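You operate a simulated robot arm through the tools that you are given. There is no shell and no other tool. Be economical: measure what you need, move in short steps, check, and stop when the job is done.

Carry out the task below with a simulated robot arm. There is one attempt and no reset: what you move stays moved.

TASK
Put things in order on the folding table. At the end: the white paper wad is on the yellow clip box (marked "CLIPS"); the blue felt pad is on the steel tray; the wooden tamper is in the grey tub; the bottle marked still stands where the white paper wad stood; the orange plug setter stands where the bottle marked still stood; whatever was shut is shut again. Leave all else as you found it, and nothing knocked over.

Only the result counts: the job must be done as asked and must still hold three seconds after the hand-in. Knocking over, shifting, dropping, spilling or breaking anything else fails it.

THE ROBOT
A 7-joint arm with a two-finger parallel gripper, fixed in place. Base frame: the origin is at the foot of the arm, x ahead of it, y to its left, z up; the work surface is at about z = 0. Lengths are in m, angles in degrees, forces in N, time in s.
With the tool pointing down near the work surface it reaches from about 0.22 to 0.58 m from the base axis. Its first joint turns from -66.0 to 66.0 degrees. Payload 2.5 kg.
The tool frame sits at the grasp point between the pads (the TCP): z along the fingers, y along the line on which they close. The tips reach 0.023 m beyond it. Largest opening 0.094 m; finger width 0.038, thickness 0.01; the body of the gripper, 0.054 by 0.096 m, starts 0.039 m behind the TCP.
Orientation is told as [roll, pitch, yaw] about the base's x, y, z axes, in that order, counted from this pose: with the fingers straight down and closing along the base's y, the tool's x points along the base's -x, its y along +y and its z along -z.

THE INTERFACE
- The arm moves only by the tool drive_tool. Its arguments are lists of equal length, an entry for each row: "jaw": the opening, from 0 (shut) to 1 (fully open); "travel": the shift along the tool's x, y, z in m, a list of three; "rot": the turn, a rotation vector about the tool's x, y, z in degrees, a list of three. In form: {"jaw": [jaw, ...], "travel": [[dx, dy, dz], ...], "rot": [[wx, wy, wz], ...]}. A call has 1 to 12 rows; each row shifts and turns the commanded pose from where the row before left it, along the tool's axes as they then stand. Each row takes 0.2 s and may step no farther than 0.05 m and 8.6 degrees from the row before; otherwise, or with a gripper value out of range, the whole call is refused. A pose out of reach is approached as far as the arm can. The call stops where the force on the tool passes 40 N (or 10 N more than at its start, if that is more) or the arm is blocked; 0.2 s more then pass. Each finger travels about 0.108 m/s and halts on what it meets, pressing with about 29 N; the grip force reading is that of the motor and also rises with nothing between the fingers. The clock runs only during rows and for 0.2 s after the last one: add rows that do not move to give the fingers time. It gives the time, the measured TCP pose, the force on the tool (base axes), the opening and the grip force at its end, in the units of the frame above (readings bear some noise).
- Cameras (640 x 400 px; columns grow to the right, rows downward): "scene" is fixed at [0.1028, -0.4059, 0.5259]; the picture's right is [0.91, -0.41, 0.00], its down [-0.30, -0.66, -0.69] and it looks along [0.28, 0.63, -0.73] (base axes); focal length 242 px, centre (320, 200). "wrist" rides on the gripper at [0.086, 0.016, -0.075] in the tool frame; the picture's right is [-0.18, 0.98, 0.00], its down [-0.58, -0.11, -0.81] and it looks along [-0.79, -0.15, 0.59] (tool axes); focal length 243 px, centre (320, 200).
- grab_frame(camera): a new picture of that camera. The clock stands still meanwhile.
- point_at(camera, pixels): for up to 12 pixels [column, row] of the newest picture of that camera ("zoom" is the newest enlarged one), the place [x, y, z] in the base frame of the surface seen there, good to about 0.002 m. The clock stands still meanwhile.
- close_up(camera, box): a new picture of the part [left, top, right, bottom] of that camera's present view, enlarged. The clock stands still meanwhile.
- close_job(): hands the job in; it is judged then, once.

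Work in short steps. Measure before you move; look again where a grasp or a placing could have gone wrong, and mend it. You have 80 turns and 46 pictures in all, those below and enlarged ones among them. Open the gripper and draw the arm clear of the work before you hand the job in, unless the task says otherwise; then end with one line.

The tools are called after ">>>" as a command line: name --argument value ..., lists and objects as JSON in quotes. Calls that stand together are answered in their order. drive_tool: Moves the arm, as the interface text tells. Its arguments: {"type":"object","properties":{"jaw":{"type":"array","items":{"type":"number"}},"travel":{"type":"array","items":{"type":"array","items":{"type":"number"}}},"rot":{"type":"array","items":{"type":"array","items":{"type":"number"}}}},"required":["jaw","travel","rot"]} The other tools are called the same way: grab_frame (camera) takes a picture; point_at (camera, pixels) gives the place of the surface under pixels of a picture; close_up (camera, box) takes an enlarged picture of a part of a camera's view; close_job () hands the job in.

At the start:

```text
time: 0.0
eef_pos: [0.3549, -0.0608, 0.3034]
tool_rot: [-0.1, 0.1, 0.0]
contact_force: [-0.6, -0.3, -0.1]
grip_width: 0.0939
grasp_force: 0.0
```

scene: 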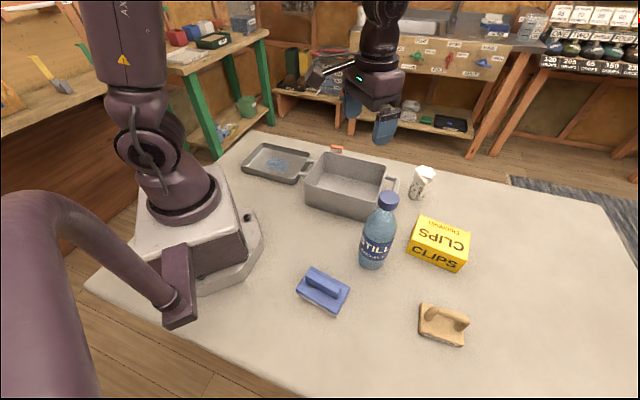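
wrist: 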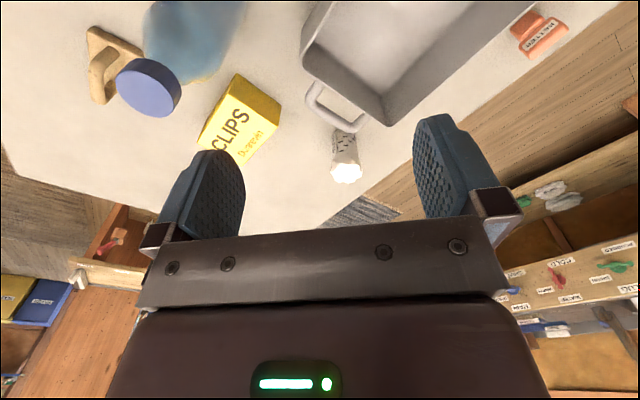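

The scene shows the wad at (423,182), clip box (440,243), bottle (378,235), blue pad (322,290), tamper (443,325), tub (345,185), tray (277,163) and the orange plug setter behind the tub (336,149). I'll enlarge and measure.

>>> close_up --camera "scene" --box '[230, 130, 480, 290]'

>>> point_at --camera "scene" --pixels '[[423, 182], [416, 195], [427, 170], [388, 197], [371, 262], [336, 147], [330, 148], [342, 151], [440, 225], [413, 252], [465, 270], [470, 235]]'

>>> point_at --camera "scene" --pixels '[[322, 283], [310, 272], [341, 290], [297, 292], [334, 313], [348, 290], [310, 268], [443, 315], [425, 310], [466, 323], [420, 333], [463, 345]]'

>>> point_at --camera "scene" --pixels '[[265, 145], [312, 155], [243, 166], [295, 182], [277, 163], [326, 153], [388, 165], [306, 183], [372, 193], [345, 180], [394, 190], [400, 150]]'

```text
2.50 times, centred on (355, 210) of scene
```

zoom: 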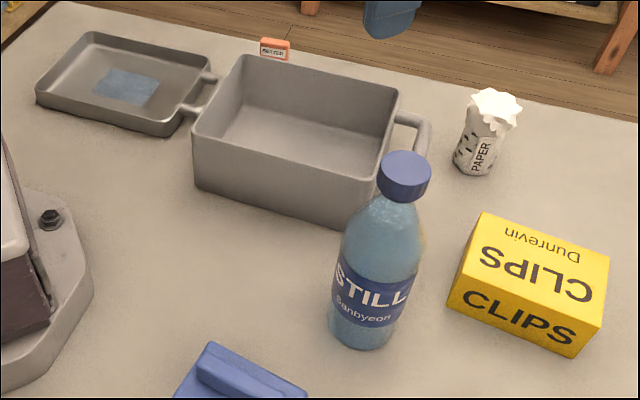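

```text
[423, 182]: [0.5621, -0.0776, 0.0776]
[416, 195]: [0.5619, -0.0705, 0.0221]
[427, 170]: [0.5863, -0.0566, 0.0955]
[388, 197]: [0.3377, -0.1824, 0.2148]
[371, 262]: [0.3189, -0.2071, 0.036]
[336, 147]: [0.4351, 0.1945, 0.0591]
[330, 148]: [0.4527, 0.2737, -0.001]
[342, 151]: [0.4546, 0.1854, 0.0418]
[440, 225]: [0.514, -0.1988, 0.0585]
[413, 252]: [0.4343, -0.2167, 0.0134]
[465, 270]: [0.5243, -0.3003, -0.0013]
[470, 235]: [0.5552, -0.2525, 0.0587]
```

```text
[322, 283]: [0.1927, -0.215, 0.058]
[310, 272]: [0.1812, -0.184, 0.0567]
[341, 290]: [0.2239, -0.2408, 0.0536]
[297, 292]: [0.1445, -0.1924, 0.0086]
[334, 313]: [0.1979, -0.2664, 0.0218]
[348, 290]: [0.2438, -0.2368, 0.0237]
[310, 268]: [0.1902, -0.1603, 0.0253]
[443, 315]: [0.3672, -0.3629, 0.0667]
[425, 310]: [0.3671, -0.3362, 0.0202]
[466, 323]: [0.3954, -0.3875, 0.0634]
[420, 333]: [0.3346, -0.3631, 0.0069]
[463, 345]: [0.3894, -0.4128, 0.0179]
```

```text
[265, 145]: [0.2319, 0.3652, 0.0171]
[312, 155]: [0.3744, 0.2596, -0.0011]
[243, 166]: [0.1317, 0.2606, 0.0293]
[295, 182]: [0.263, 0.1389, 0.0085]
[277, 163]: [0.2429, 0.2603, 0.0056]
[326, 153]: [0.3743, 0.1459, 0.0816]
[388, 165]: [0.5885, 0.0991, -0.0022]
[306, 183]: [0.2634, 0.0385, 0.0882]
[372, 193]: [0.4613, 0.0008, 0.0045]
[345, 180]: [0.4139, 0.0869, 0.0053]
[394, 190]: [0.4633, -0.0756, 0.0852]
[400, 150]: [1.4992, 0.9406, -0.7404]
```

I'll look more closely at the wad and the plug setter, and the tamper/pad.

>>> close_up --camera "scene" --box '[390, 150, 460, 210]'

>>> close_up --camera "scene" --box '[280, 260, 480, 360]'

>>> close_up --camera "wrist" --box '[300, 0, 620, 200]'

>>> point_at --camera "wrist" --pixels '[[346, 170], [343, 145], [335, 155], [357, 155], [525, 22], [550, 18], [513, 30], [568, 28], [530, 55], [540, 42], [365, 125], [312, 90]]'

```text
6.67 times, centred on (425, 180) of scene
```

zoom: 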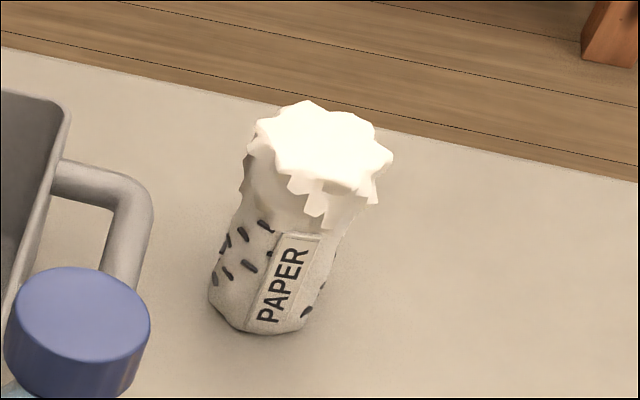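

```text
3.20 times, centred on (380, 310) of scene
```

zoom: 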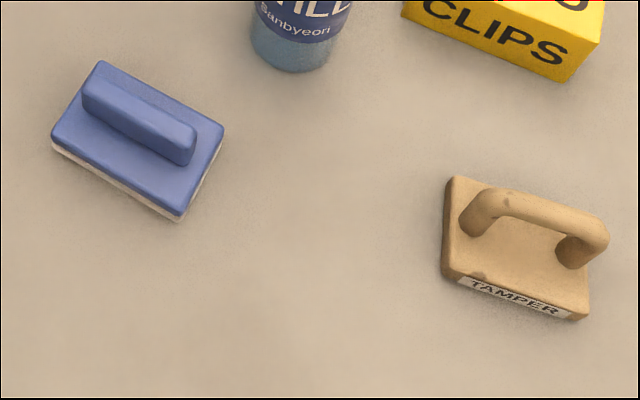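

```text
2.00 times, centred on (460, 100) of wrist
```

zoom: 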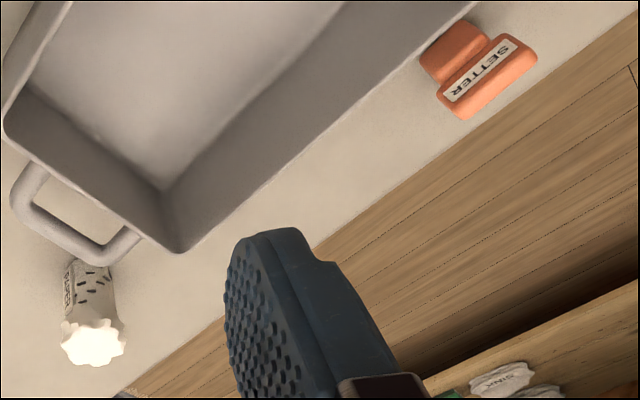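

```text
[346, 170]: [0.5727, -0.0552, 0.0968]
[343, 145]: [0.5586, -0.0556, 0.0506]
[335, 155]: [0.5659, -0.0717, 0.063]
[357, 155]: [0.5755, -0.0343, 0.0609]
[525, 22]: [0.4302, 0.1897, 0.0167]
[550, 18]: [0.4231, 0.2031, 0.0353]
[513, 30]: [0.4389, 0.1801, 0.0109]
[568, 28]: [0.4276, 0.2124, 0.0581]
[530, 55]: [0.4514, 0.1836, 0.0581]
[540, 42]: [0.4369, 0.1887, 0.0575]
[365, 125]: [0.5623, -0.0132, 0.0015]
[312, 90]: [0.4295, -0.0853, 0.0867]
```

The wad is a bag about 0.097 m tall at roughly (0.572,-0.056). I'll move above it at TCP z≈0.18, jaws open, and check reach and alignment.

>>> drive_tool --jaw '[1, 1, 1, 1, 1, 1, 1, 1]' --travel '[[-0.0434, 0.001, 0], [-0.0434, 0.001, 0], [-0.0434, 0.001, 0], [-0.0434, 0.001, 0], [-0.0434, 0.001, 0], [0, 0, 0.04], [0, 0, 0.04], [0, 0, 0.04]]' --rot '[[0, 0, 0], [0, 0, 0], [0, 0, 0], [0, 0, 0], [0, 0, 0], [0, 0, 0], [0, 0, 0], [0, 0, 0]]'

>>> grab_frame --camera "wrist"

>>> grab_frame --camera "scene"

```text
time: 1.8
eef_pos: [0.575, -0.0568, 0.1814]
tool_rot: [0.0, 0.1, -0.1]
contact_force: [0.0, 0.2, 0.1]
grip_width: 0.094
grasp_force: 0.0
```

```text
39 pictures are left
```

wrist: 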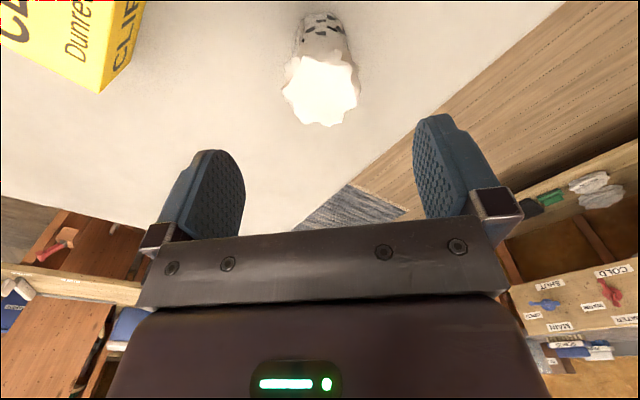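

```text
38 pictures are left
```

scene: 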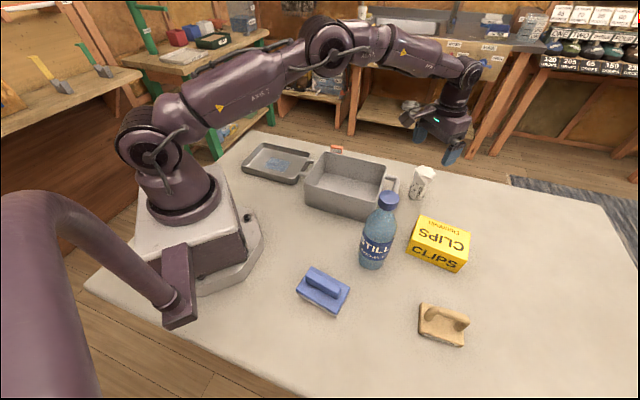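

Reach is fine. I measure the wad (wrist pixels around (320,90)) and the handle and box from the scene.

>>> point_at --camera "wrist" --pixels '[[320, 90], [287, 88], [357, 80], [330, 122], [310, 62], [325, 40], [301, 40], [346, 40], [325, 15], [325, 60]]'

>>> point_at --camera "scene" --pixels '[[421, 217], [468, 236], [410, 243], [461, 263], [440, 240], [427, 171], [419, 168], [435, 172], [421, 187], [394, 182], [398, 180], [392, 195]]'

```text
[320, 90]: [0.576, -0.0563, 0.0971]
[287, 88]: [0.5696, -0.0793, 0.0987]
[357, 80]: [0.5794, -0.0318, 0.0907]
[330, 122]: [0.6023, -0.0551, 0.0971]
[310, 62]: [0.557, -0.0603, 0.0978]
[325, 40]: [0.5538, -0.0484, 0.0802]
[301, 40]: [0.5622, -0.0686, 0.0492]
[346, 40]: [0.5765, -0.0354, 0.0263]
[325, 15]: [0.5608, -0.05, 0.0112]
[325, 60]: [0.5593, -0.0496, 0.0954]
```

```text
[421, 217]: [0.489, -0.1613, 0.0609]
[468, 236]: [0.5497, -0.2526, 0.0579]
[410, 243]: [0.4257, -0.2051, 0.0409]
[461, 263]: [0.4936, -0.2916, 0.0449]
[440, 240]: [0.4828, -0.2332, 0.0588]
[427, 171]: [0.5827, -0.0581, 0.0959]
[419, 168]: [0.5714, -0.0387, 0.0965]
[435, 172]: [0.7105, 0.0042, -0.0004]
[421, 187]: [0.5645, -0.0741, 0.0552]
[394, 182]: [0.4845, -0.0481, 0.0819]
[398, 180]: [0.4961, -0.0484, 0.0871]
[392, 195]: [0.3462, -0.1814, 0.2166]
```

Wad axis ≈ (0.578,-0.054), so I nudge and lower to TCP z≈0.066 with jaws open.

>>> drive_tool --jaw '[1, 1, 1, 1, 1]' --travel '[[-0.003, 0.003, 0.02], [0, 0, 0.03], [0, 0, 0.03], [0, 0, 0.025], [0, 0, 0.01]]' --rot '[[0, 0, 0], [0, 0, 0], [0, 0, 0], [0, 0, 0], [0, 0, 0]]'

>>> grab_frame --camera "wrist"

```text
time: 3.0
eef_pos: [0.5735, -0.0535, 0.0663]
tool_rot: [0.0, 0.0, 0.0]
contact_force: [0.7, 0.0, -0.1]
grip_width: 0.0941
grasp_force: 0.1
```

```text
37 pictures are left
```

wrist: 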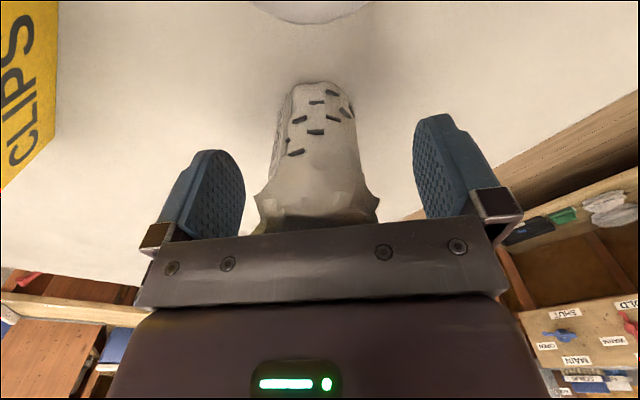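

The wad is between the fingers at (320,150), so I close the grip.

>>> drive_tool --jaw '[0.4, 0.3, 0.2, 0.2, 0.2]' --travel '[[0, 0, 0], [0, 0, 0], [0, 0, 0], [0, 0, 0], [0, 0, 0]]' --rot '[[0, 0, 0], [0, 0, 0], [0, 0, 0], [0, 0, 0], [0, 0, 0]]'

>>> point_at --camera "wrist" --pixels '[[293, 120], [352, 120], [320, 85], [320, 120], [285, 160], [358, 160], [320, 180]]'

```text
time: 4.2
eef_pos: [0.5734, -0.0543, 0.0658]
tool_rot: [0.0, 0.0, 0.0]
contact_force: [-0.9, -0.1, -0.6]
grip_width: 0.045
grasp_force: 29.1
```

```text
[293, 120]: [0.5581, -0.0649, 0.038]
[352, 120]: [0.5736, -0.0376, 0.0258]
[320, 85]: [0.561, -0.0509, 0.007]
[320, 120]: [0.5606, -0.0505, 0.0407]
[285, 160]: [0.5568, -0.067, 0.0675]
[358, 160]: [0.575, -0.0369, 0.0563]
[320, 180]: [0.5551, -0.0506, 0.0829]
```

Held with 0.045 m width. Lift and carry over the box centre (0.490,-0.228).

>>> drive_tool --jaw '[0.2, 0.2, 0.2, 0.2, 0.2, 0.2, 0.2, 0.2, 0.2]' --travel '[[0, 0, -0.02], [0, 0, -0.04], [0, 0, -0.04], [0.022, -0.035, -0.01], [0.022, -0.035, 0], [0.022, -0.035, 0], [0.022, -0.035, 0], [0.005, -0.034, 0], [0, 0, 0]]' --rot '[[0, 0, 0], [0, 0, 0], [0, 0, 0], [0, 0, 0], [0, 0, 0], [0, 0, 0], [0, 0, 0], [0, 0, 0], [0, 0, 0]]'

>>> grab_frame --camera "scene"

```text
time: 6.2
eef_pos: [0.482, -0.2271, 0.1777]
tool_rot: [0.0, -0.1, 0.0]
contact_force: [0.9, 0.5, 0.1]
grip_width: 0.0449
grasp_force: 28.8
```

```text
36 pictures are left
```

scene: 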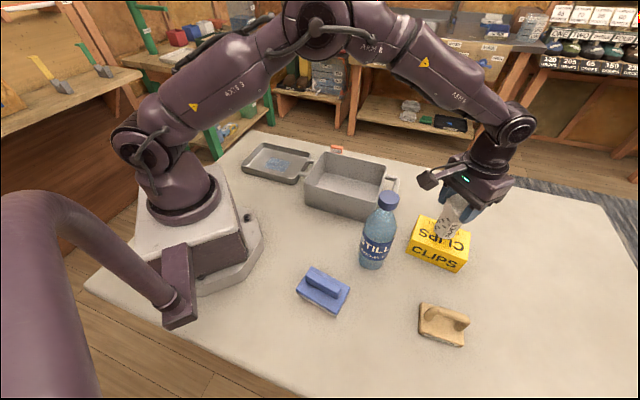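

Wad is above the box; lower to z≈0.127 in small steps.

>>> drive_tool --jaw '[0.2, 0.2, 0.2, 0.2]' --travel '[[-0.003, 0, 0.02], [0, 0, 0.015], [0, 0, 0.01], [0, 0, 0.0045]]' --rot '[[0, 0, 0], [0, 0, 0], [0, 0, 0], [0, 0, 0]]'

>>> close_up --camera "scene" --box '[390, 170, 520, 280]'

```text
time: 7.0
eef_pos: [0.49, -0.2263, 0.1424]
tool_rot: [-0.2, -0.7, 0.1]
contact_force: [-0.9, 0.5, 5.6]
grip_width: 0.0446
grasp_force: 29.1
stopped in row 3: the force on the tool passed its limit (the readings are from after the stop); the commanded pose is now the measured one
```

```text
3.64 times, centred on (455, 225) of scene
```

zoom: 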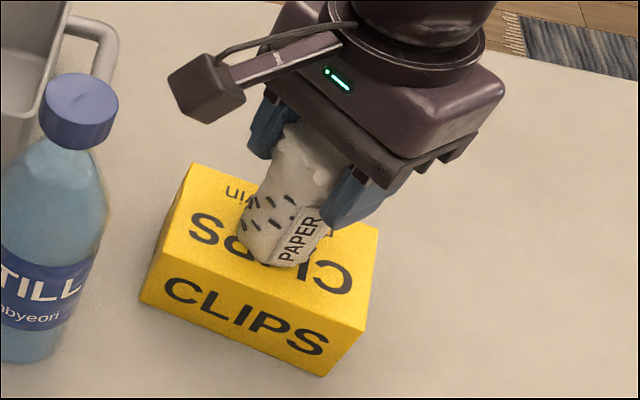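

Contact came early (z 0.142 vs 0.127 expected), so I measure the wad's bottom and the gap in the zoom.

>>> point_at --camera "zoom" --pixels '[[270, 262], [255, 252], [295, 262], [243, 225], [305, 250], [290, 200], [275, 275], [240, 245], [300, 150], [330, 270]]'

>>> grab_frame --camera "wrist"

```text
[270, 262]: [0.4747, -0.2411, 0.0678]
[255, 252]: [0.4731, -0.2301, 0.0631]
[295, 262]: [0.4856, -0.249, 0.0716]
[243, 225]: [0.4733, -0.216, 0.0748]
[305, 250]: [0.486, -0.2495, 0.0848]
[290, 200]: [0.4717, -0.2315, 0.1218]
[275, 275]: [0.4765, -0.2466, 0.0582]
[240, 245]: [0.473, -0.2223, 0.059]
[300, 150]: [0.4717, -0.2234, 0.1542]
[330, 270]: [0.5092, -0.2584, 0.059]
```

```text
34 pictures are left
```

wrist: 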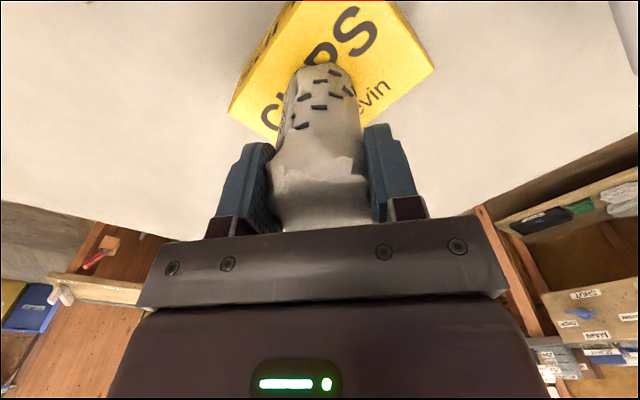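

The wad stands upright with its base at the box top, axis ≈(0.494,-0.230). I open gently and rise.

>>> drive_tool --jaw '[0.44, 0.5, 0.6, 0.8, 1.0, 1.0, 1.0, 1.0, 1.0]' --travel '[[0, 0, 0.0], [0, 0, 0], [0, 0, 0], [0, 0, 0], [0, 0, 0], [0, 0, 0], [0, 0, -0.03], [0, 0, -0.04], [0, 0, -0.04]]' --rot '[[0, 0, 0], [0, 0, 0], [0, 0, 0], [0, 0, 0], [0, 0, 0], [0, 0, 0], [0, 0, 0], [0, 0, 0], [0, 0, 0]]'

>>> grab_frame --camera "scene"

```text
time: 9.0
eef_pos: [0.4929, -0.2261, 0.2537]
tool_rot: [-0.1, -0.6, 0.1]
contact_force: [-1.1, 0.0, 0.6]
grip_width: 0.0942
grasp_force: 0.1
```

```text
33 pictures are left
```

scene: 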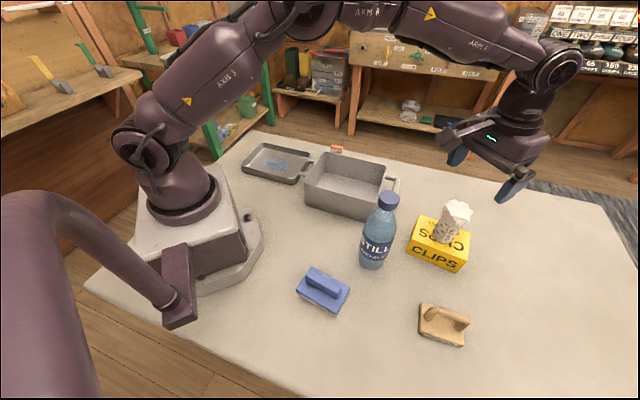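

The wad stands on the box. Next the bottle: I measure its cap and base.

>>> close_up --camera "scene" --box '[340, 180, 480, 280]'

>>> point_at --camera "zoom" --pixels '[[218, 72], [182, 62], [256, 62], [218, 52], [218, 95], [218, 118], [216, 130], [200, 150], [130, 390], [180, 390], [130, 250], [225, 250]]'

>>> point_at --camera "scene" --pixels '[[421, 217], [468, 236], [410, 243], [461, 263], [456, 208], [443, 230], [441, 240]]'

```text
4.00 times, centred on (410, 230) of scene
```

zoom: 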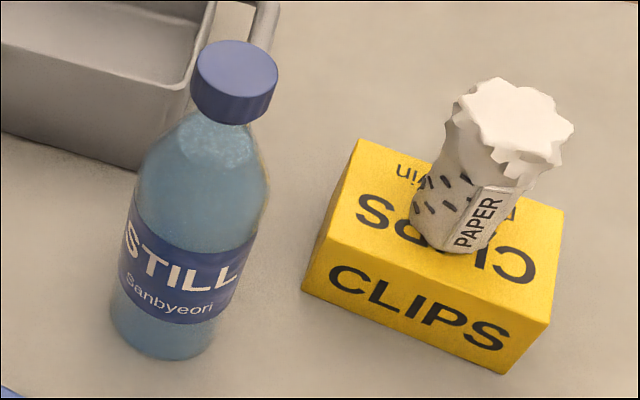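

```text
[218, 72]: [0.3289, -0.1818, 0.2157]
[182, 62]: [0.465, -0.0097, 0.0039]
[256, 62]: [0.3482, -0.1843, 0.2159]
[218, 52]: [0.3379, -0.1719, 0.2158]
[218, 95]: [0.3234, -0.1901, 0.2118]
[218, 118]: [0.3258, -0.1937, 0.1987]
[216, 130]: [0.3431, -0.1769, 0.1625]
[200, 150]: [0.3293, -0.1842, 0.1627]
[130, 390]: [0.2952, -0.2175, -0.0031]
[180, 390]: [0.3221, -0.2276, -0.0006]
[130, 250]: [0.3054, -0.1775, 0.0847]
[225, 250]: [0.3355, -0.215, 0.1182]
```

```text
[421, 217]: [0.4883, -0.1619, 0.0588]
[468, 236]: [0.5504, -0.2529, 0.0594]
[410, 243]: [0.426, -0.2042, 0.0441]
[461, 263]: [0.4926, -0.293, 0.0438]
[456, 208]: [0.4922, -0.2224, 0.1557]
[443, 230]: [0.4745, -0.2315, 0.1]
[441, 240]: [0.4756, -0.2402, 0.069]
```

Bottle axis ≈ (0.3386,-0.1824), cap top z 0.216. Move above it, level the tool, and check position.

>>> drive_tool --jaw '[1, 1, 1, 1, 1, 1]' --travel '[[0, 0, -0.02], [0.0386, 0.011, 0], [0.0386, 0.011, 0], [0.0386, 0.011, 0], [0.0386, 0.011, 0], [0, 0, 0]]' --rot '[[0, 0.6, 0], [0, 0, 0], [0, 0, 0], [0, 0, 0], [0, 0, 0], [0, 0, 0]]'

>>> grab_frame --camera "wrist"

```text
time: 10.4
eef_pos: [0.338, -0.1861, 0.2763]
tool_rot: [-0.2, -0.2, 0.1]
contact_force: [1.0, -0.4, -0.8]
grip_width: 0.0939
grasp_force: 0.0
```

```text
31 pictures are left
```

wrist: 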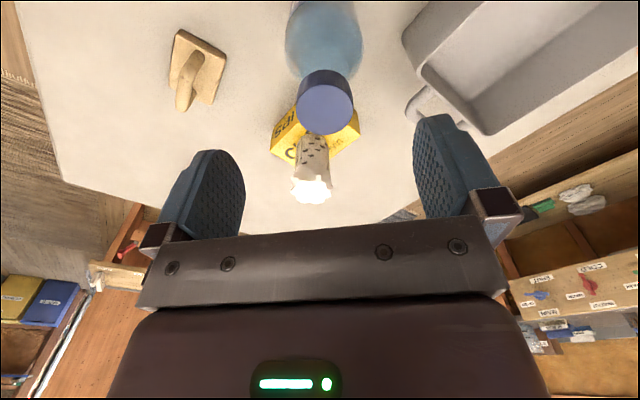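

>>> point_at --camera "wrist" --pixels '[[324, 108], [300, 108], [349, 106], [326, 130], [324, 88], [420, 95], [440, 90], [410, 100]]'

```text
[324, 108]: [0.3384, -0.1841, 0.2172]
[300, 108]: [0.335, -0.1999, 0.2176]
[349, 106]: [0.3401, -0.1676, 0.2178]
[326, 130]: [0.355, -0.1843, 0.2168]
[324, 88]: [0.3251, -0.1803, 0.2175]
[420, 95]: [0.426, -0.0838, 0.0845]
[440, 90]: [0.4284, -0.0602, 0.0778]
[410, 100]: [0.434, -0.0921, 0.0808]
```

Cap centre (0.339,-0.183) in the wrist view; shift 3 mm in y and descend to z≈0.203, then close.

>>> drive_tool --jaw '[1, 1, 1, 1, 0.6, 0.4, 0.3, 0.3, 0.3]' --travel '[[-0.001, 0.003, 0.03], [0, 0, 0.03], [0, 0, 0.0135], [0, 0, 0], [0, 0, 0], [0, 0, 0], [0, 0, 0], [0, 0, 0], [0, 0, 0]]' --rot '[[0, 0, 0], [0, 0, 0], [0, 0, 0], [0, 0, 0], [0, 0, 0], [0, 0, 0], [0, 0, 0], [0, 0, 0], [0, 0, 0]]'

>>> close_up --camera "scene" --box '[320, 150, 480, 280]'

```text
time: 12.4
eef_pos: [0.338, -0.1821, 0.1993]
tool_rot: [-0.3, -0.2, 0.2]
contact_force: [-1.3, -2.6, 13.9]
grip_width: 0.0358
grasp_force: 29.0
```

```text
3.08 times, centred on (400, 215) of scene
```

zoom: 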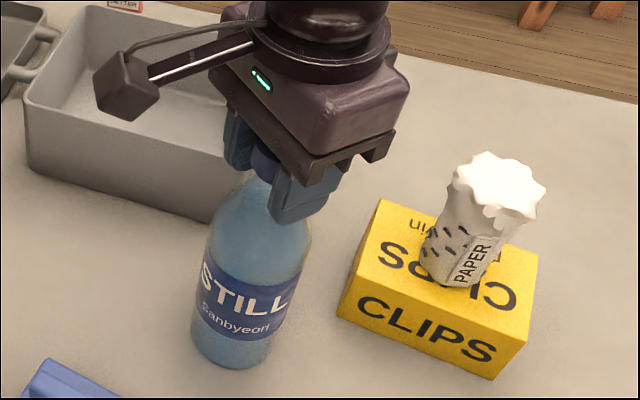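

The cap is gripped (0.0358 m). I lift 0.11 m gently and check.

>>> drive_tool --jaw '[0.25, 0.25, 0.25, 0.25, 0.25, 0.25, 0.25]' --travel '[[0, 0, -0.005], [0, 0, -0.01], [0, 0, -0.02], [0, 0, -0.03], [0, 0, -0.03], [0, 0, -0.015], [0, 0, 0]]' --rot '[[0, 0, 0], [0, 0, 0], [0, 0, 0], [0, 0, 0], [0, 0, 0], [0, 0, 0], [0, 0, 0]]'

>>> grab_frame --camera "scene"

```text
time: 14.0
eef_pos: [0.3372, -0.1804, 0.3075]
tool_rot: [-0.1, -0.1, 0.2]
contact_force: [0.0, -0.6, -5.4]
grip_width: 0.0356
grasp_force: 29.1
```

```text
29 pictures are left
```

scene: 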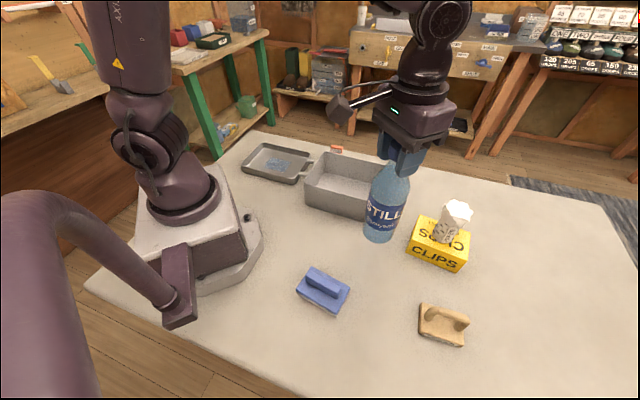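

Bottle hangs upright, about 0.54 kg. Carry it toward (0.578,-0.054) at this height.

>>> drive_tool --jaw '[0.25, 0.25, 0.25, 0.25, 0.25, 0.25, 0.25, 0.25, 0.25, 0.25, 0.25, 0.25]' --travel '[[-0.01, 0.005, 0], [-0.02, 0.0105, 0], [-0.026, 0.0137, 0], [-0.026, 0.0137, 0], [-0.026, 0.0137, 0], [-0.026, 0.0137, 0], [-0.026, 0.0137, 0], [-0.026, 0.0137, 0], [-0.026, 0.0137, 0], [-0.019, 0.0105, 0], [-0.01, 0.005, 0], [0, 0, 0]]' --rot '[[0, 0, 0], [0, 0, 0], [0, 0, 0], [0, 0, 0], [0, 0, 0], [0, 0, 0], [0, 0, 0], [0, 0, 0], [0, 0, 0], [0, 0, 0], [0, 0, 0], [0, 0, 0]]'

>>> grab_frame --camera "scene"

```text
time: 16.6
eef_pos: [0.5754, -0.054, 0.3085]
tool_rot: [-0.2, 0.0, 0.1]
contact_force: [0.1, -0.5, -4.0]
grip_width: 0.0354
grasp_force: 29.5
```

```text
28 pictures are left
```

scene: 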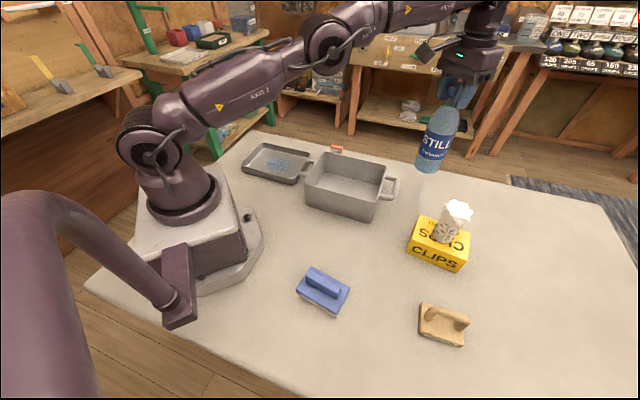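

Lower the bottle, slowly near the end (expected contact TCP z≈0.199).

>>> drive_tool --jaw '[0.25, 0.25, 0.25, 0.25, 0.25, 0.25, 0.25, 0.25, 0.25]' --travel '[[-0.002, 0, 0.02], [0, 0, 0.025], [0, 0, 0.025], [0, 0, 0.015], [0, 0, 0.008], [0, 0, 0.005], [0, 0, 0.004], [0, 0, 0.003], [0, 0, 0.002]]' --rot '[[0, 0, 0], [0, 0, 0], [0, 0, 0], [0, 0, 0], [0, 0, 0], [0, 0, 0], [0, 0, 0], [0, 0, 0], [0, 0, 0]]'

>>> close_up --camera "scene" --box '[370, 110, 510, 220]'

```text
time: 18.6
eef_pos: [0.5782, -0.054, 0.2002]
tool_rot: [-0.2, -0.1, 0.1]
contact_force: [0.1, -0.1, -5.3]
grip_width: 0.0354
grasp_force: 28.9
```

```text
3.64 times, centred on (440, 165) of scene
```

zoom: 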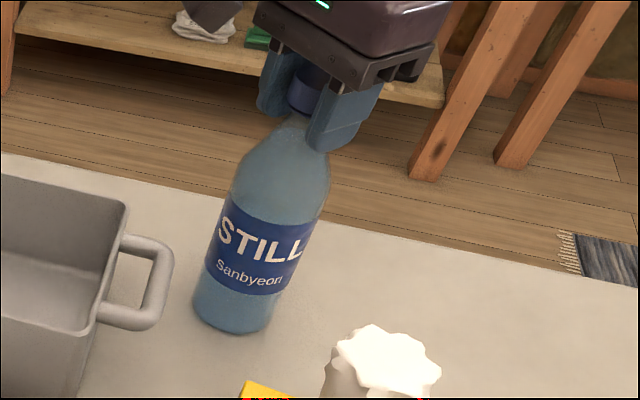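

Still hanging (−5.3 N); I lower 1 mm at a time.

>>> drive_tool --jaw '[0.25, 0.25, 0.25, 0.25, 0.25]' --travel '[[0, 0, 0.001], [0, 0, 0.001], [0, 0, 0.001], [0, 0, 0], [0, 0, 0]]' --rot '[[0, 0, 0], [0, 0, 0], [0, 0, 0], [0, 0, 0], [0, 0, 0]]'

>>> point_at --camera "zoom" --pixels '[[230, 329], [260, 325], [205, 315], [240, 345], [235, 260], [280, 275], [270, 180]]'

```text
time: 19.8
eef_pos: [0.5785, -0.0528, 0.2002]
tool_rot: [-0.2, -0.4, 0.2]
contact_force: [-4.9, -0.2, 15.0]
grip_width: 0.0356
grasp_force: 28.3
```

```text
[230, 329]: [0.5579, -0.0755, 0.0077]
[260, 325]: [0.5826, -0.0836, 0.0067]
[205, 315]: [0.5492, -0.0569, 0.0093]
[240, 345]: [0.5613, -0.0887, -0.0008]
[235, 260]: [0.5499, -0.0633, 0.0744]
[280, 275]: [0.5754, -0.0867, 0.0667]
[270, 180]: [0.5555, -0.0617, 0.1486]
```

In contact (15 N). I ease up a hair, open slowly and rise.

>>> drive_tool --jaw '[0.25, 0.42, 0.5, 0.7, 1, 1, 1, 1, 1, 1]' --travel '[[0, 0, -0.001], [0, 0, 0], [0, 0, 0], [0, 0, 0], [0, 0, 0], [0, 0, 0], [0, 0, 0], [0, 0, -0.03], [0, 0, -0.03], [0, 0, -0.04]]' --rot '[[0, 0, 0], [0, 0, 0], [0, 0, 0], [0, 0, 0], [0, 0, 0], [0, 0, 0], [0, 0, 0], [0, 0, 0], [0, 0, 0], [0, 0, 0]]'

>>> grab_frame --camera "scene"

>>> point_at --camera "scene" --pixels '[[277, 163], [255, 153], [300, 165], [320, 180], [345, 165], [336, 147], [334, 151]]'

```text
time: 22.0
eef_pos: [0.5771, -0.053, 0.2996]
tool_rot: [-0.1, 0.0, 0.2]
contact_force: [0.4, -0.2, -0.8]
grip_width: 0.0941
grasp_force: 0.1
```

```text
26 pictures are left
```

scene: 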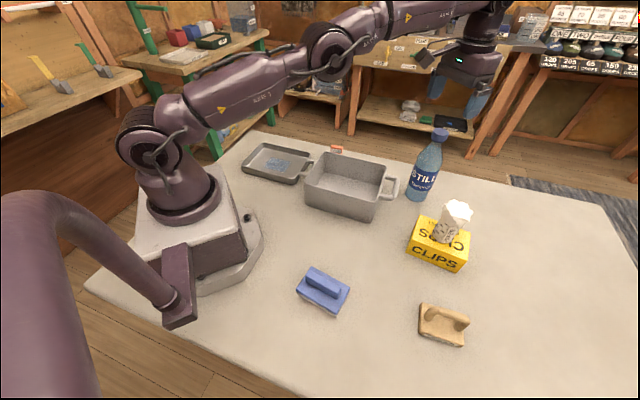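

```text
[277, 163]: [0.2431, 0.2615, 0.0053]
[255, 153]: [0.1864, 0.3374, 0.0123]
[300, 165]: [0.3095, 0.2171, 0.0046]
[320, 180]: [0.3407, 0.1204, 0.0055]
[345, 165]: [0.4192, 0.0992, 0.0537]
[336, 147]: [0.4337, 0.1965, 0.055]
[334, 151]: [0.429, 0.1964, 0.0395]
```

Bottle stands on the wad's spot. Next the setter: move over (0.43,0.19) and look with the wrist camera.

>>> drive_tool --jaw '[1, 1, 1, 1, 1, 1, 1, 1]' --travel '[[0.025, 0.04, 0], [0.025, 0.04, 0], [0.025, 0.04, 0], [0.025, 0.04, 0], [0.025, 0.04, 0], [0.025, 0.042, 0.02], [0, 0, 0.04], [0, 0, 0.03]]' --rot '[[0, 0, 0], [0, 0, 0], [0, 0, 0], [0, 0, 0], [0, 0, 0], [0, 0, 0], [0, 0, 0], [0, 0, 0]]'

>>> grab_frame --camera "wrist"

```text
refused: row 6 steps farther than a row can; nothing moved
```

```text
25 pictures are left
```

wrist: 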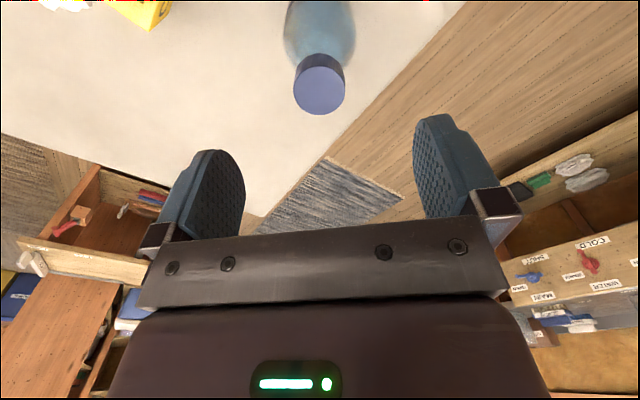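

Row 6 was slightly too long; I repeat with shorter steps.

>>> drive_tool --jaw '[1, 1, 1, 1, 1, 1, 1, 1]' --travel '[[0.025, 0.04, 0], [0.025, 0.04, 0], [0.025, 0.04, 0], [0.025, 0.04, 0], [0.025, 0.04, 0], [0.023, 0.04, 0], [0, 0, 0.04], [0, 0, 0.04]]' --rot '[[0, 0, 0], [0, 0, 0], [0, 0, 0], [0, 0, 0], [0, 0, 0], [0, 0, 0], [0, 0, 0], [0, 0, 0]]'

>>> grab_frame --camera "wrist"

```text
time: 23.8
eef_pos: [0.4294, 0.1876, 0.2185]
tool_rot: [-0.2, -0.1, 0.2]
contact_force: [-0.1, -0.6, -0.3]
grip_width: 0.0942
grasp_force: 0.1
```

```text
24 pictures are left
```

wrist: 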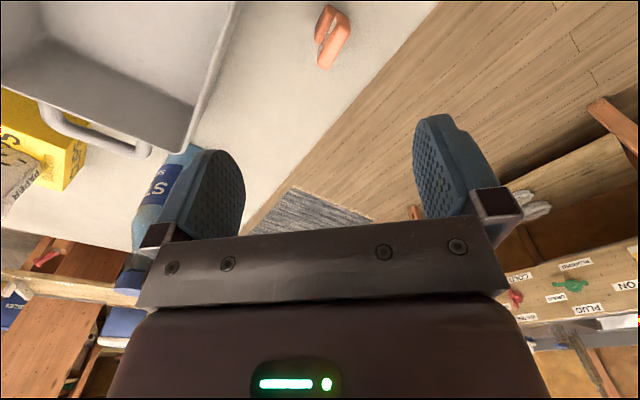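

The setter shows at (332,35). Enlarge and measure it.

>>> close_up --camera "wrist" --box '[260, 0, 400, 88]'

>>> point_at --camera "zoom" --pixels '[[320, 60], [300, 150], [345, 40], [400, 80], [340, 180], [290, 280], [410, 110], [320, 300], [370, 200], [380, 130], [310, 260], [340, 230]]'

>>> point_at --camera "wrist" --pixels '[[235, 10], [215, 70], [195, 135], [200, 130], [240, 60], [222, 30]]'

```text
4.55 times, centred on (330, 44) of wrist
```

zoom: 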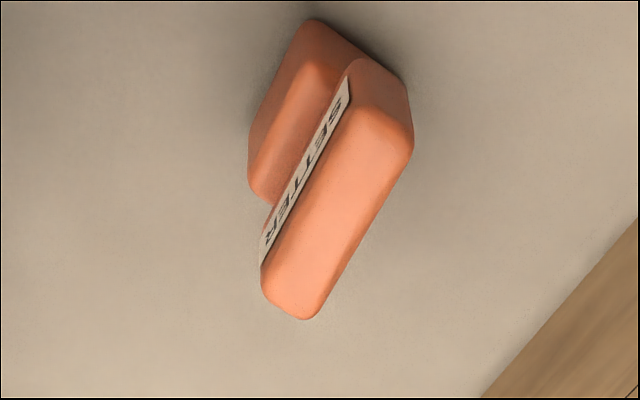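

```text
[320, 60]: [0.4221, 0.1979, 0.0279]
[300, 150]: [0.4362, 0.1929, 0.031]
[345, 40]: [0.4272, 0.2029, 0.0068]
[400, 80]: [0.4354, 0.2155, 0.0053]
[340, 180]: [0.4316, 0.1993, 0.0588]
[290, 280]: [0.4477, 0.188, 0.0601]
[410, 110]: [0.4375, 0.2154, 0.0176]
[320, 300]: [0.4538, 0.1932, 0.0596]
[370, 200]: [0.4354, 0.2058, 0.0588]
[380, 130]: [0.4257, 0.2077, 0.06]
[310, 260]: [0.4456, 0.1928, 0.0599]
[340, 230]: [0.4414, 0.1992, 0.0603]
```

```text
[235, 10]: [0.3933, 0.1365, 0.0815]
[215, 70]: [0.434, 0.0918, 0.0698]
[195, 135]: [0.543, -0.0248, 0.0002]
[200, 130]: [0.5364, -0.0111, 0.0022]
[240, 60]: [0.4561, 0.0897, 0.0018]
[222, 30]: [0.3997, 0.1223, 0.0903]
```

The setter is an upright plate (top z 0.06, centre ≈(0.436,0.198), long axis about −35°) with a low step on the tub side. I turn yaw to −35° so the jaws close across the plate.

>>> drive_tool --jaw '[0.8, 0.8, 0.8, 0.8, 0.8, 0.8]' --travel '[[-0.0066, 0.0104, 0.02], [0, 0, 0.02], [0, 0, 0.02], [0, 0, 0.02], [0, 0, 0], [0, 0, 0]]' --rot '[[0, 0, 0], [0, 0, 8], [0, 0, 8], [0, 0, 8], [0, 0, 8], [0, 0, 3]]'

>>> grab_frame --camera "wrist"

```text
time: 25.2
eef_pos: [0.4365, 0.197, 0.1362]
tool_rot: [-0.1, -0.3, -35.0]
contact_force: [-0.6, 0.7, -0.9]
grip_width: 0.0752
grasp_force: 0.0
```

```text
22 pictures are left
```

wrist: 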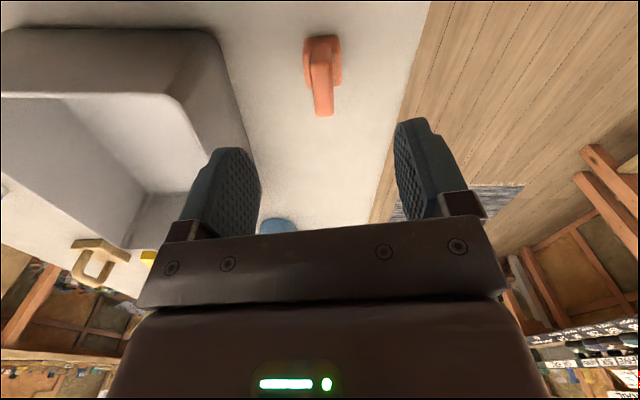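

The piece is a low base with a fin on top, now nearly aligned with the jaws. Measure fin edges.

>>> close_up --camera "wrist" --box '[270, 20, 370, 130]'

>>> point_at --camera "wrist" --pixels '[[313, 75], [322, 75], [331, 75], [318, 112], [324, 112], [330, 112], [322, 95], [308, 60], [338, 60], [309, 45], [337, 45], [320, 60]]'

```text
3.64 times, centred on (320, 75) of wrist
```

zoom: 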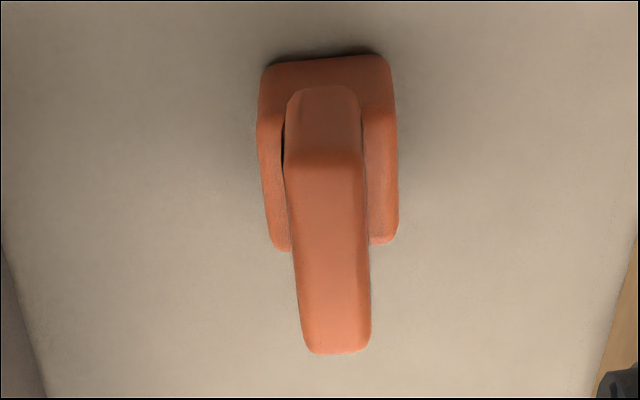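

```text
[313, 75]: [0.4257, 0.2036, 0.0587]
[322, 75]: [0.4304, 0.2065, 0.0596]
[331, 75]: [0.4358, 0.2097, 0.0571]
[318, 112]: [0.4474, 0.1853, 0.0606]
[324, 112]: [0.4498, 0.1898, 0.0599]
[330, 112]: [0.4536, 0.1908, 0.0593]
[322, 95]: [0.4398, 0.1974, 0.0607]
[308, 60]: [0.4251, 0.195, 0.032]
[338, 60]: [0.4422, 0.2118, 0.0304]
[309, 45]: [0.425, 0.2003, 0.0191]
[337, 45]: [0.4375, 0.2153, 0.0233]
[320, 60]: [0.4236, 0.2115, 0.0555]
```

Turn another −4°, shift 2.5 mm along the closing axis, descend to z≈0.058 and close on the fin.

>>> drive_tool --jaw '[0.7, 0.7, 0.7, 0.7, 0.4, 0.2, 0.05, 0.0, 0.0]' --travel '[[0, 0.0025, 0.02], [0, 0, 0.03], [0, 0, 0.02], [0, 0, 0.008], [0, 0, 0], [0, 0, 0], [0, 0, 0], [0, 0, 0], [0, 0, 0]]' --rot '[[0, 0, 4], [0, 0, 0], [0, 0, 0], [0, 0, 0], [0, 0, 0], [0, 0, 0], [0, 0, 0], [0, 0, 0], [0, 0, 0]]'

>>> grab_frame --camera "wrist"

```text
time: 27.2
eef_pos: [0.4371, 0.1973, 0.057]
tool_rot: [-0.1, -0.2, -38.9]
contact_force: [0.5, -0.3, -0.1]
grip_width: 0.0134
grasp_force: 29.3
```

```text
20 pictures are left
```

wrist: 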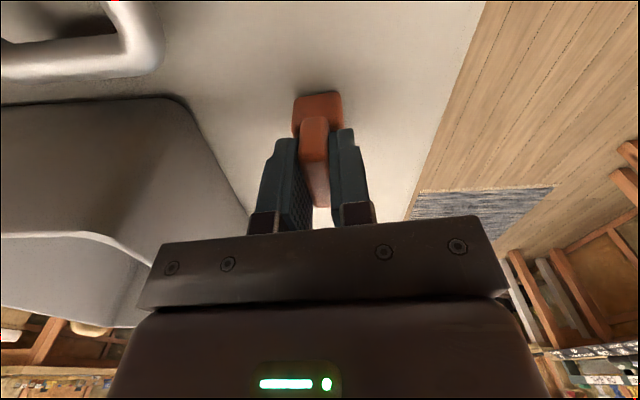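

Fin gripped. Lift to z≈0.20 and carry over the tub to the bottle's old spot (0.3386,-0.182).

>>> drive_tool --jaw '[0, 0, 0, 0, 0, 0, 0, 0, 0, 0, 0, 0]' --travel '[[0, 0, -0.045], [0, 0, -0.05], [0, 0, -0.048], [-0.01793, -0.03964, 0], [-0.01793, -0.03964, 0], [-0.01793, -0.03964, 0], [-0.01793, -0.03964, 0], [-0.01793, -0.03964, 0], [-0.01793, -0.03964, 0], [-0.01793, -0.03964, 0], [-0.01793, -0.03964, 0], [-0.01793, -0.03964, 0]]' --rot '[[0, 0, 0], [0, 0, 0], [0, 0, 0], [0, 0, 0], [0, 0, 0], [0, 0, 0], [0, 0, 0], [0, 0, 0], [0, 0, 0], [0, 0, 0], [0, 0, 0], [0, 0, 0]]'

>>> grab_frame --camera "scene"

```text
time: 29.8
eef_pos: [0.3373, -0.1787, 0.2016]
tool_rot: [-0.1, -0.1, -38.8]
contact_force: [-0.3, 0.2, -1.1]
grip_width: 0.0131
grasp_force: 29.4
```

```text
19 pictures are left
```

scene: 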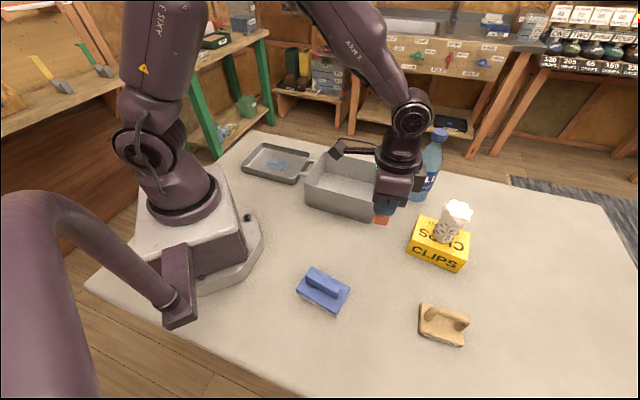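

Lower to z≈0.058, slow at the end.

>>> drive_tool --jaw '[0, 0, 0, 0, 0, 0, 0, 0, 0]' --travel '[[-0.003, -0.0018, 0.04], [0, 0, 0.04], [0, 0, 0.035], [0, 0, 0.015], [0, 0, 0.007], [0, 0, 0.003], [0, 0, 0.002], [0, 0, 0.001], [0, 0, 0.001]]' --rot '[[0, 0, 0], [0, 0, 0], [0, 0, 0], [0, 0, 0], [0, 0, 0], [0, 0, 0], [0, 0, 0], [0, 0, 0], [0, 0, 0]]'

```text
time: 31.8
eef_pos: [0.3395, -0.1832, 0.0605]
tool_rot: [-0.1, -0.2, -38.8]
contact_force: [-0.2, 0.6, 0.7]
grip_width: 0.0133
grasp_force: 28.8
```

Not yet clearly in contact; continue in 1 mm steps.

>>> drive_tool --jaw '[0, 0, 0, 0, 0]' --travel '[[0, 0, 0.001], [0, 0, 0.001], [0, 0, 0.001], [0, 0, 0.001], [0, 0, 0]]' --rot '[[0, 0, 0], [0, 0, 0], [0, 0, 0], [0, 0, 0], [0, 0, 0]]'

```text
time: 33.0
eef_pos: [0.3427, -0.183, 0.0573]
tool_rot: [-0.1, -0.2, -38.9]
contact_force: [-5.5, 2.6, 16.9]
grip_width: 0.0132
grasp_force: 29.0
```

In contact at z 0.057. Ease up 1 mm, open and rise.

>>> drive_tool --jaw '[0, 0.2, 0.4, 0.7, 0.7, 0.7, 0.7, 0.7, 0.7]' --travel '[[0, 0, -0.0015], [0, 0, 0], [0, 0, 0], [0, 0, 0], [0, 0, 0], [0, 0, -0.03], [0, 0, -0.04], [0, 0, -0.05], [0, 0, -0.05]]' --rot '[[0, 0, 0], [0, 0, 0], [0, 0, 0], [0, 0, 0], [0, 0, 0], [0, 0, 0], [0, 0, 0], [0, 0, 0], [0, 0, 0]]'

>>> grab_frame --camera "scene"

```text
time: 35.0
eef_pos: [0.3382, -0.1819, 0.227]
tool_rot: [-0.1, -0.1, -38.9]
contact_force: [-0.2, 0.8, 0.3]
grip_width: 0.0655
grasp_force: 0.1
```

```text
18 pictures are left
```

scene: 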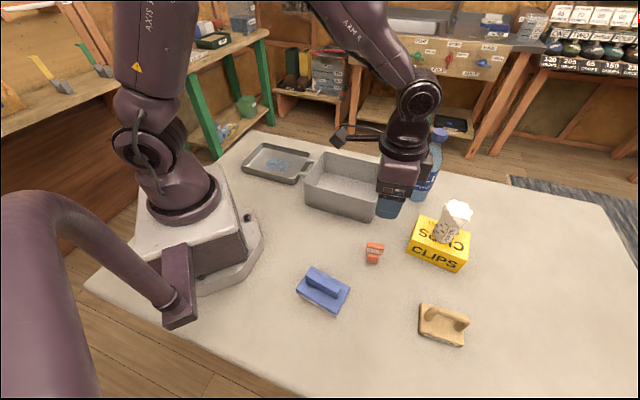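

Setter stands at the spot. Next the blue pad; measure its handle ridge in a close-up, and the tray.

>>> close_up --camera "scene" --box '[280, 255, 360, 325]'

>>> point_at --camera "zoom" --pixels '[[240, 110], [225, 145], [350, 215], [460, 235], [430, 280], [440, 250], [280, 135], [390, 230], [400, 205], [300, 185], [180, 190], [430, 380]]'

>>> point_at --camera "scene" --pixels '[[265, 144], [313, 155], [242, 165], [296, 183], [277, 163], [262, 152], [300, 162], [255, 170], [287, 178], [270, 160], [290, 165], [308, 167]]'

```text
5.71 times, centred on (320, 290) of scene
```

zoom: 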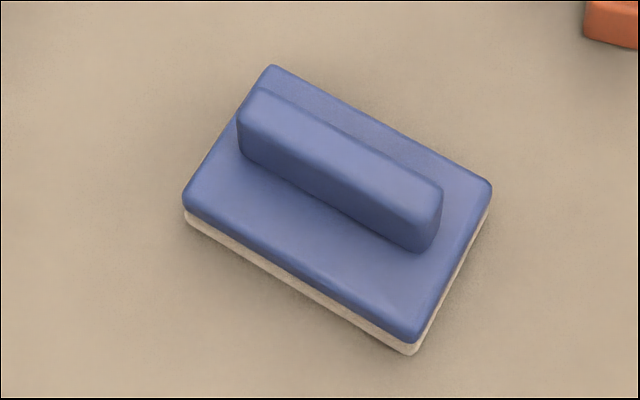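

```text
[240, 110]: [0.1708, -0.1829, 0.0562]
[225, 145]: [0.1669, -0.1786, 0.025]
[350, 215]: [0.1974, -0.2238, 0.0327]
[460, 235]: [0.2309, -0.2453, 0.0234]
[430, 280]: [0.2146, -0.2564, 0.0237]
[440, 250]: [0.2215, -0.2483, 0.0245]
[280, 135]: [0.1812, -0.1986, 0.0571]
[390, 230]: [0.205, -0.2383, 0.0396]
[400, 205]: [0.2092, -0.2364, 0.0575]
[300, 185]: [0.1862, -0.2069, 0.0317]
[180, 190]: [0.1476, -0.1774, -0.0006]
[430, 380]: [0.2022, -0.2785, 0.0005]
```

```text
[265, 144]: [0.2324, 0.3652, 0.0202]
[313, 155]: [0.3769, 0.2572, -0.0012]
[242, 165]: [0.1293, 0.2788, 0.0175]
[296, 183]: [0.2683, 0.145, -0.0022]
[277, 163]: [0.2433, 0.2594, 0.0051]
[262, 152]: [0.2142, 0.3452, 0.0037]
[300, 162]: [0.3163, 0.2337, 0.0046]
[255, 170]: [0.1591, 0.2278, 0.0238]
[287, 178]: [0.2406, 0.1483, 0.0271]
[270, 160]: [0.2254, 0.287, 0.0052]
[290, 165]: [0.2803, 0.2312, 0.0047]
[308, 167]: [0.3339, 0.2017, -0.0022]
```

Measure the ridge's top centre more exactly.

>>> point_at --camera "zoom" --pixels '[[343, 152], [265, 92], [247, 112], [436, 190], [418, 212], [250, 100], [427, 200], [340, 140], [335, 165]]'

>>> drive_tool --jaw '[0.7, 0.7, 0.7, 0.7]' --travel '[[0, 0, 0], [0, 0, 0], [0, 0, 0], [0, 0, 0]]' --rot '[[0, 0, 7.3], [0, 0, 7.3], [0, 0, 0], [0, 0, 0]]'

```text
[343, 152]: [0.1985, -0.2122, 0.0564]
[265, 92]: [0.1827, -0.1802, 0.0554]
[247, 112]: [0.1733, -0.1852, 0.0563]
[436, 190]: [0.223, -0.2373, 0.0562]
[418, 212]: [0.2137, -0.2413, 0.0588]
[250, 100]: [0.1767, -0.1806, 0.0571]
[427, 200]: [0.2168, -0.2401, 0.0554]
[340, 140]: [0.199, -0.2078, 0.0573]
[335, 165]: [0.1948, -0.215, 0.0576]
```

```text
time: 36.0
eef_pos: [0.338, -0.1813, 0.2275]
tool_rot: [0.0, -0.1, -53.4]
contact_force: [-0.2, 0.7, -0.4]
grip_width: 0.066
grasp_force: 0.2
```

Ridge centre (0.198,-0.211), top z 0.057. Move above at z≈0.14 and check with the wrist camera.

>>> drive_tool --jaw '[0.7, 0.7, 0.7, 0.7, 0.7, 0.7]' --travel '[[0.0198, -0.0434, 0], [0.0198, -0.0434, 0], [0.0198, -0.0434, 0], [0, 0, 0.045], [0, 0, 0.04], [0, 0, 0]]' --rot '[[0, 0, 0], [0, 0, 0], [0, 0, 0], [0, 0, 1], [0, 0, 0], [0, 0, 0]]'

>>> grab_frame --camera "wrist"

```text
time: 37.4
eef_pos: [0.2014, -0.2136, 0.1387]
tool_rot: [0.0, -0.2, -54.5]
contact_force: [-0.5, 0.0, 0.5]
grip_width: 0.0659
grasp_force: 0.1
```

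```text
16 pictures are left
```

wrist: 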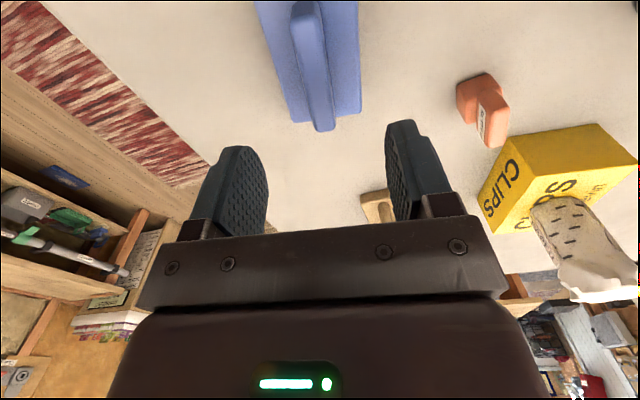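

Aligned. Descend to z≈0.053 and close on the ridge.

>>> drive_tool --jaw '[0.7, 0.7, 0.7, 0.7, 0.4, 0.2, 0.05, 0, 0]' --travel '[[0.004, -0.001, 0.03], [0, 0, 0.03], [0, 0, 0.02], [0, 0, 0.005], [0, 0, 0], [0, 0, 0], [0, 0, 0], [0, 0, 0], [0, 0, 0]]' --rot '[[0, 0, 0], [0, 0, 0], [0, 0, 0], [0, 0, 0], [0, 0, 0], [0, 0, 0], [0, 0, 0], [0, 0, 0], [0, 0, 0]]'

```text
time: 39.4
eef_pos: [0.1976, -0.2108, 0.0589]
tool_rot: [0.0, -0.2, -54.5]
contact_force: [-0.8, 0.1, -0.7]
grip_width: 0.0176
grasp_force: 28.6
```

Ridge gripped (0.0176 m). Lift and carry out to (0.30,0.0) first, keeping away from the base.

>>> drive_tool --jaw '[0, 0, 0, 0, 0, 0, 0, 0, 0, 0]' --travel '[[0, 0, -0.02], [0, 0, -0.045], [0, 0, -0.045], [0, 0, -0.045], [0.0224, 0.0412, 0], [0.0224, 0.0412, 0], [0.0224, 0.0412, 0], [0.0224, 0.0412, 0], [0.0224, 0.0412, 0], [0, 0, 0]]' --rot '[[0, 0, 0], [0, 0, 0], [0, 0, 0], [0, 0, 0], [0, 0, 0], [0, 0, 0], [0, 0, 0], [0, 0, 0], [0, 0, 0], [0, 0, 0]]'

>>> grab_frame --camera "scene"

```text
time: 41.6
eef_pos: [0.3005, 0.0015, 0.2127]
tool_rot: [0.0, -0.3, -54.6]
contact_force: [-0.7, 0.5, -1.2]
grip_width: 0.0174
grasp_force: 28.5
```

```text
15 pictures are left
```

scene: 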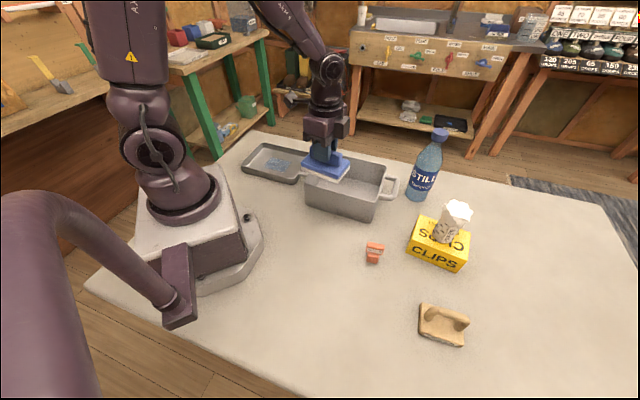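

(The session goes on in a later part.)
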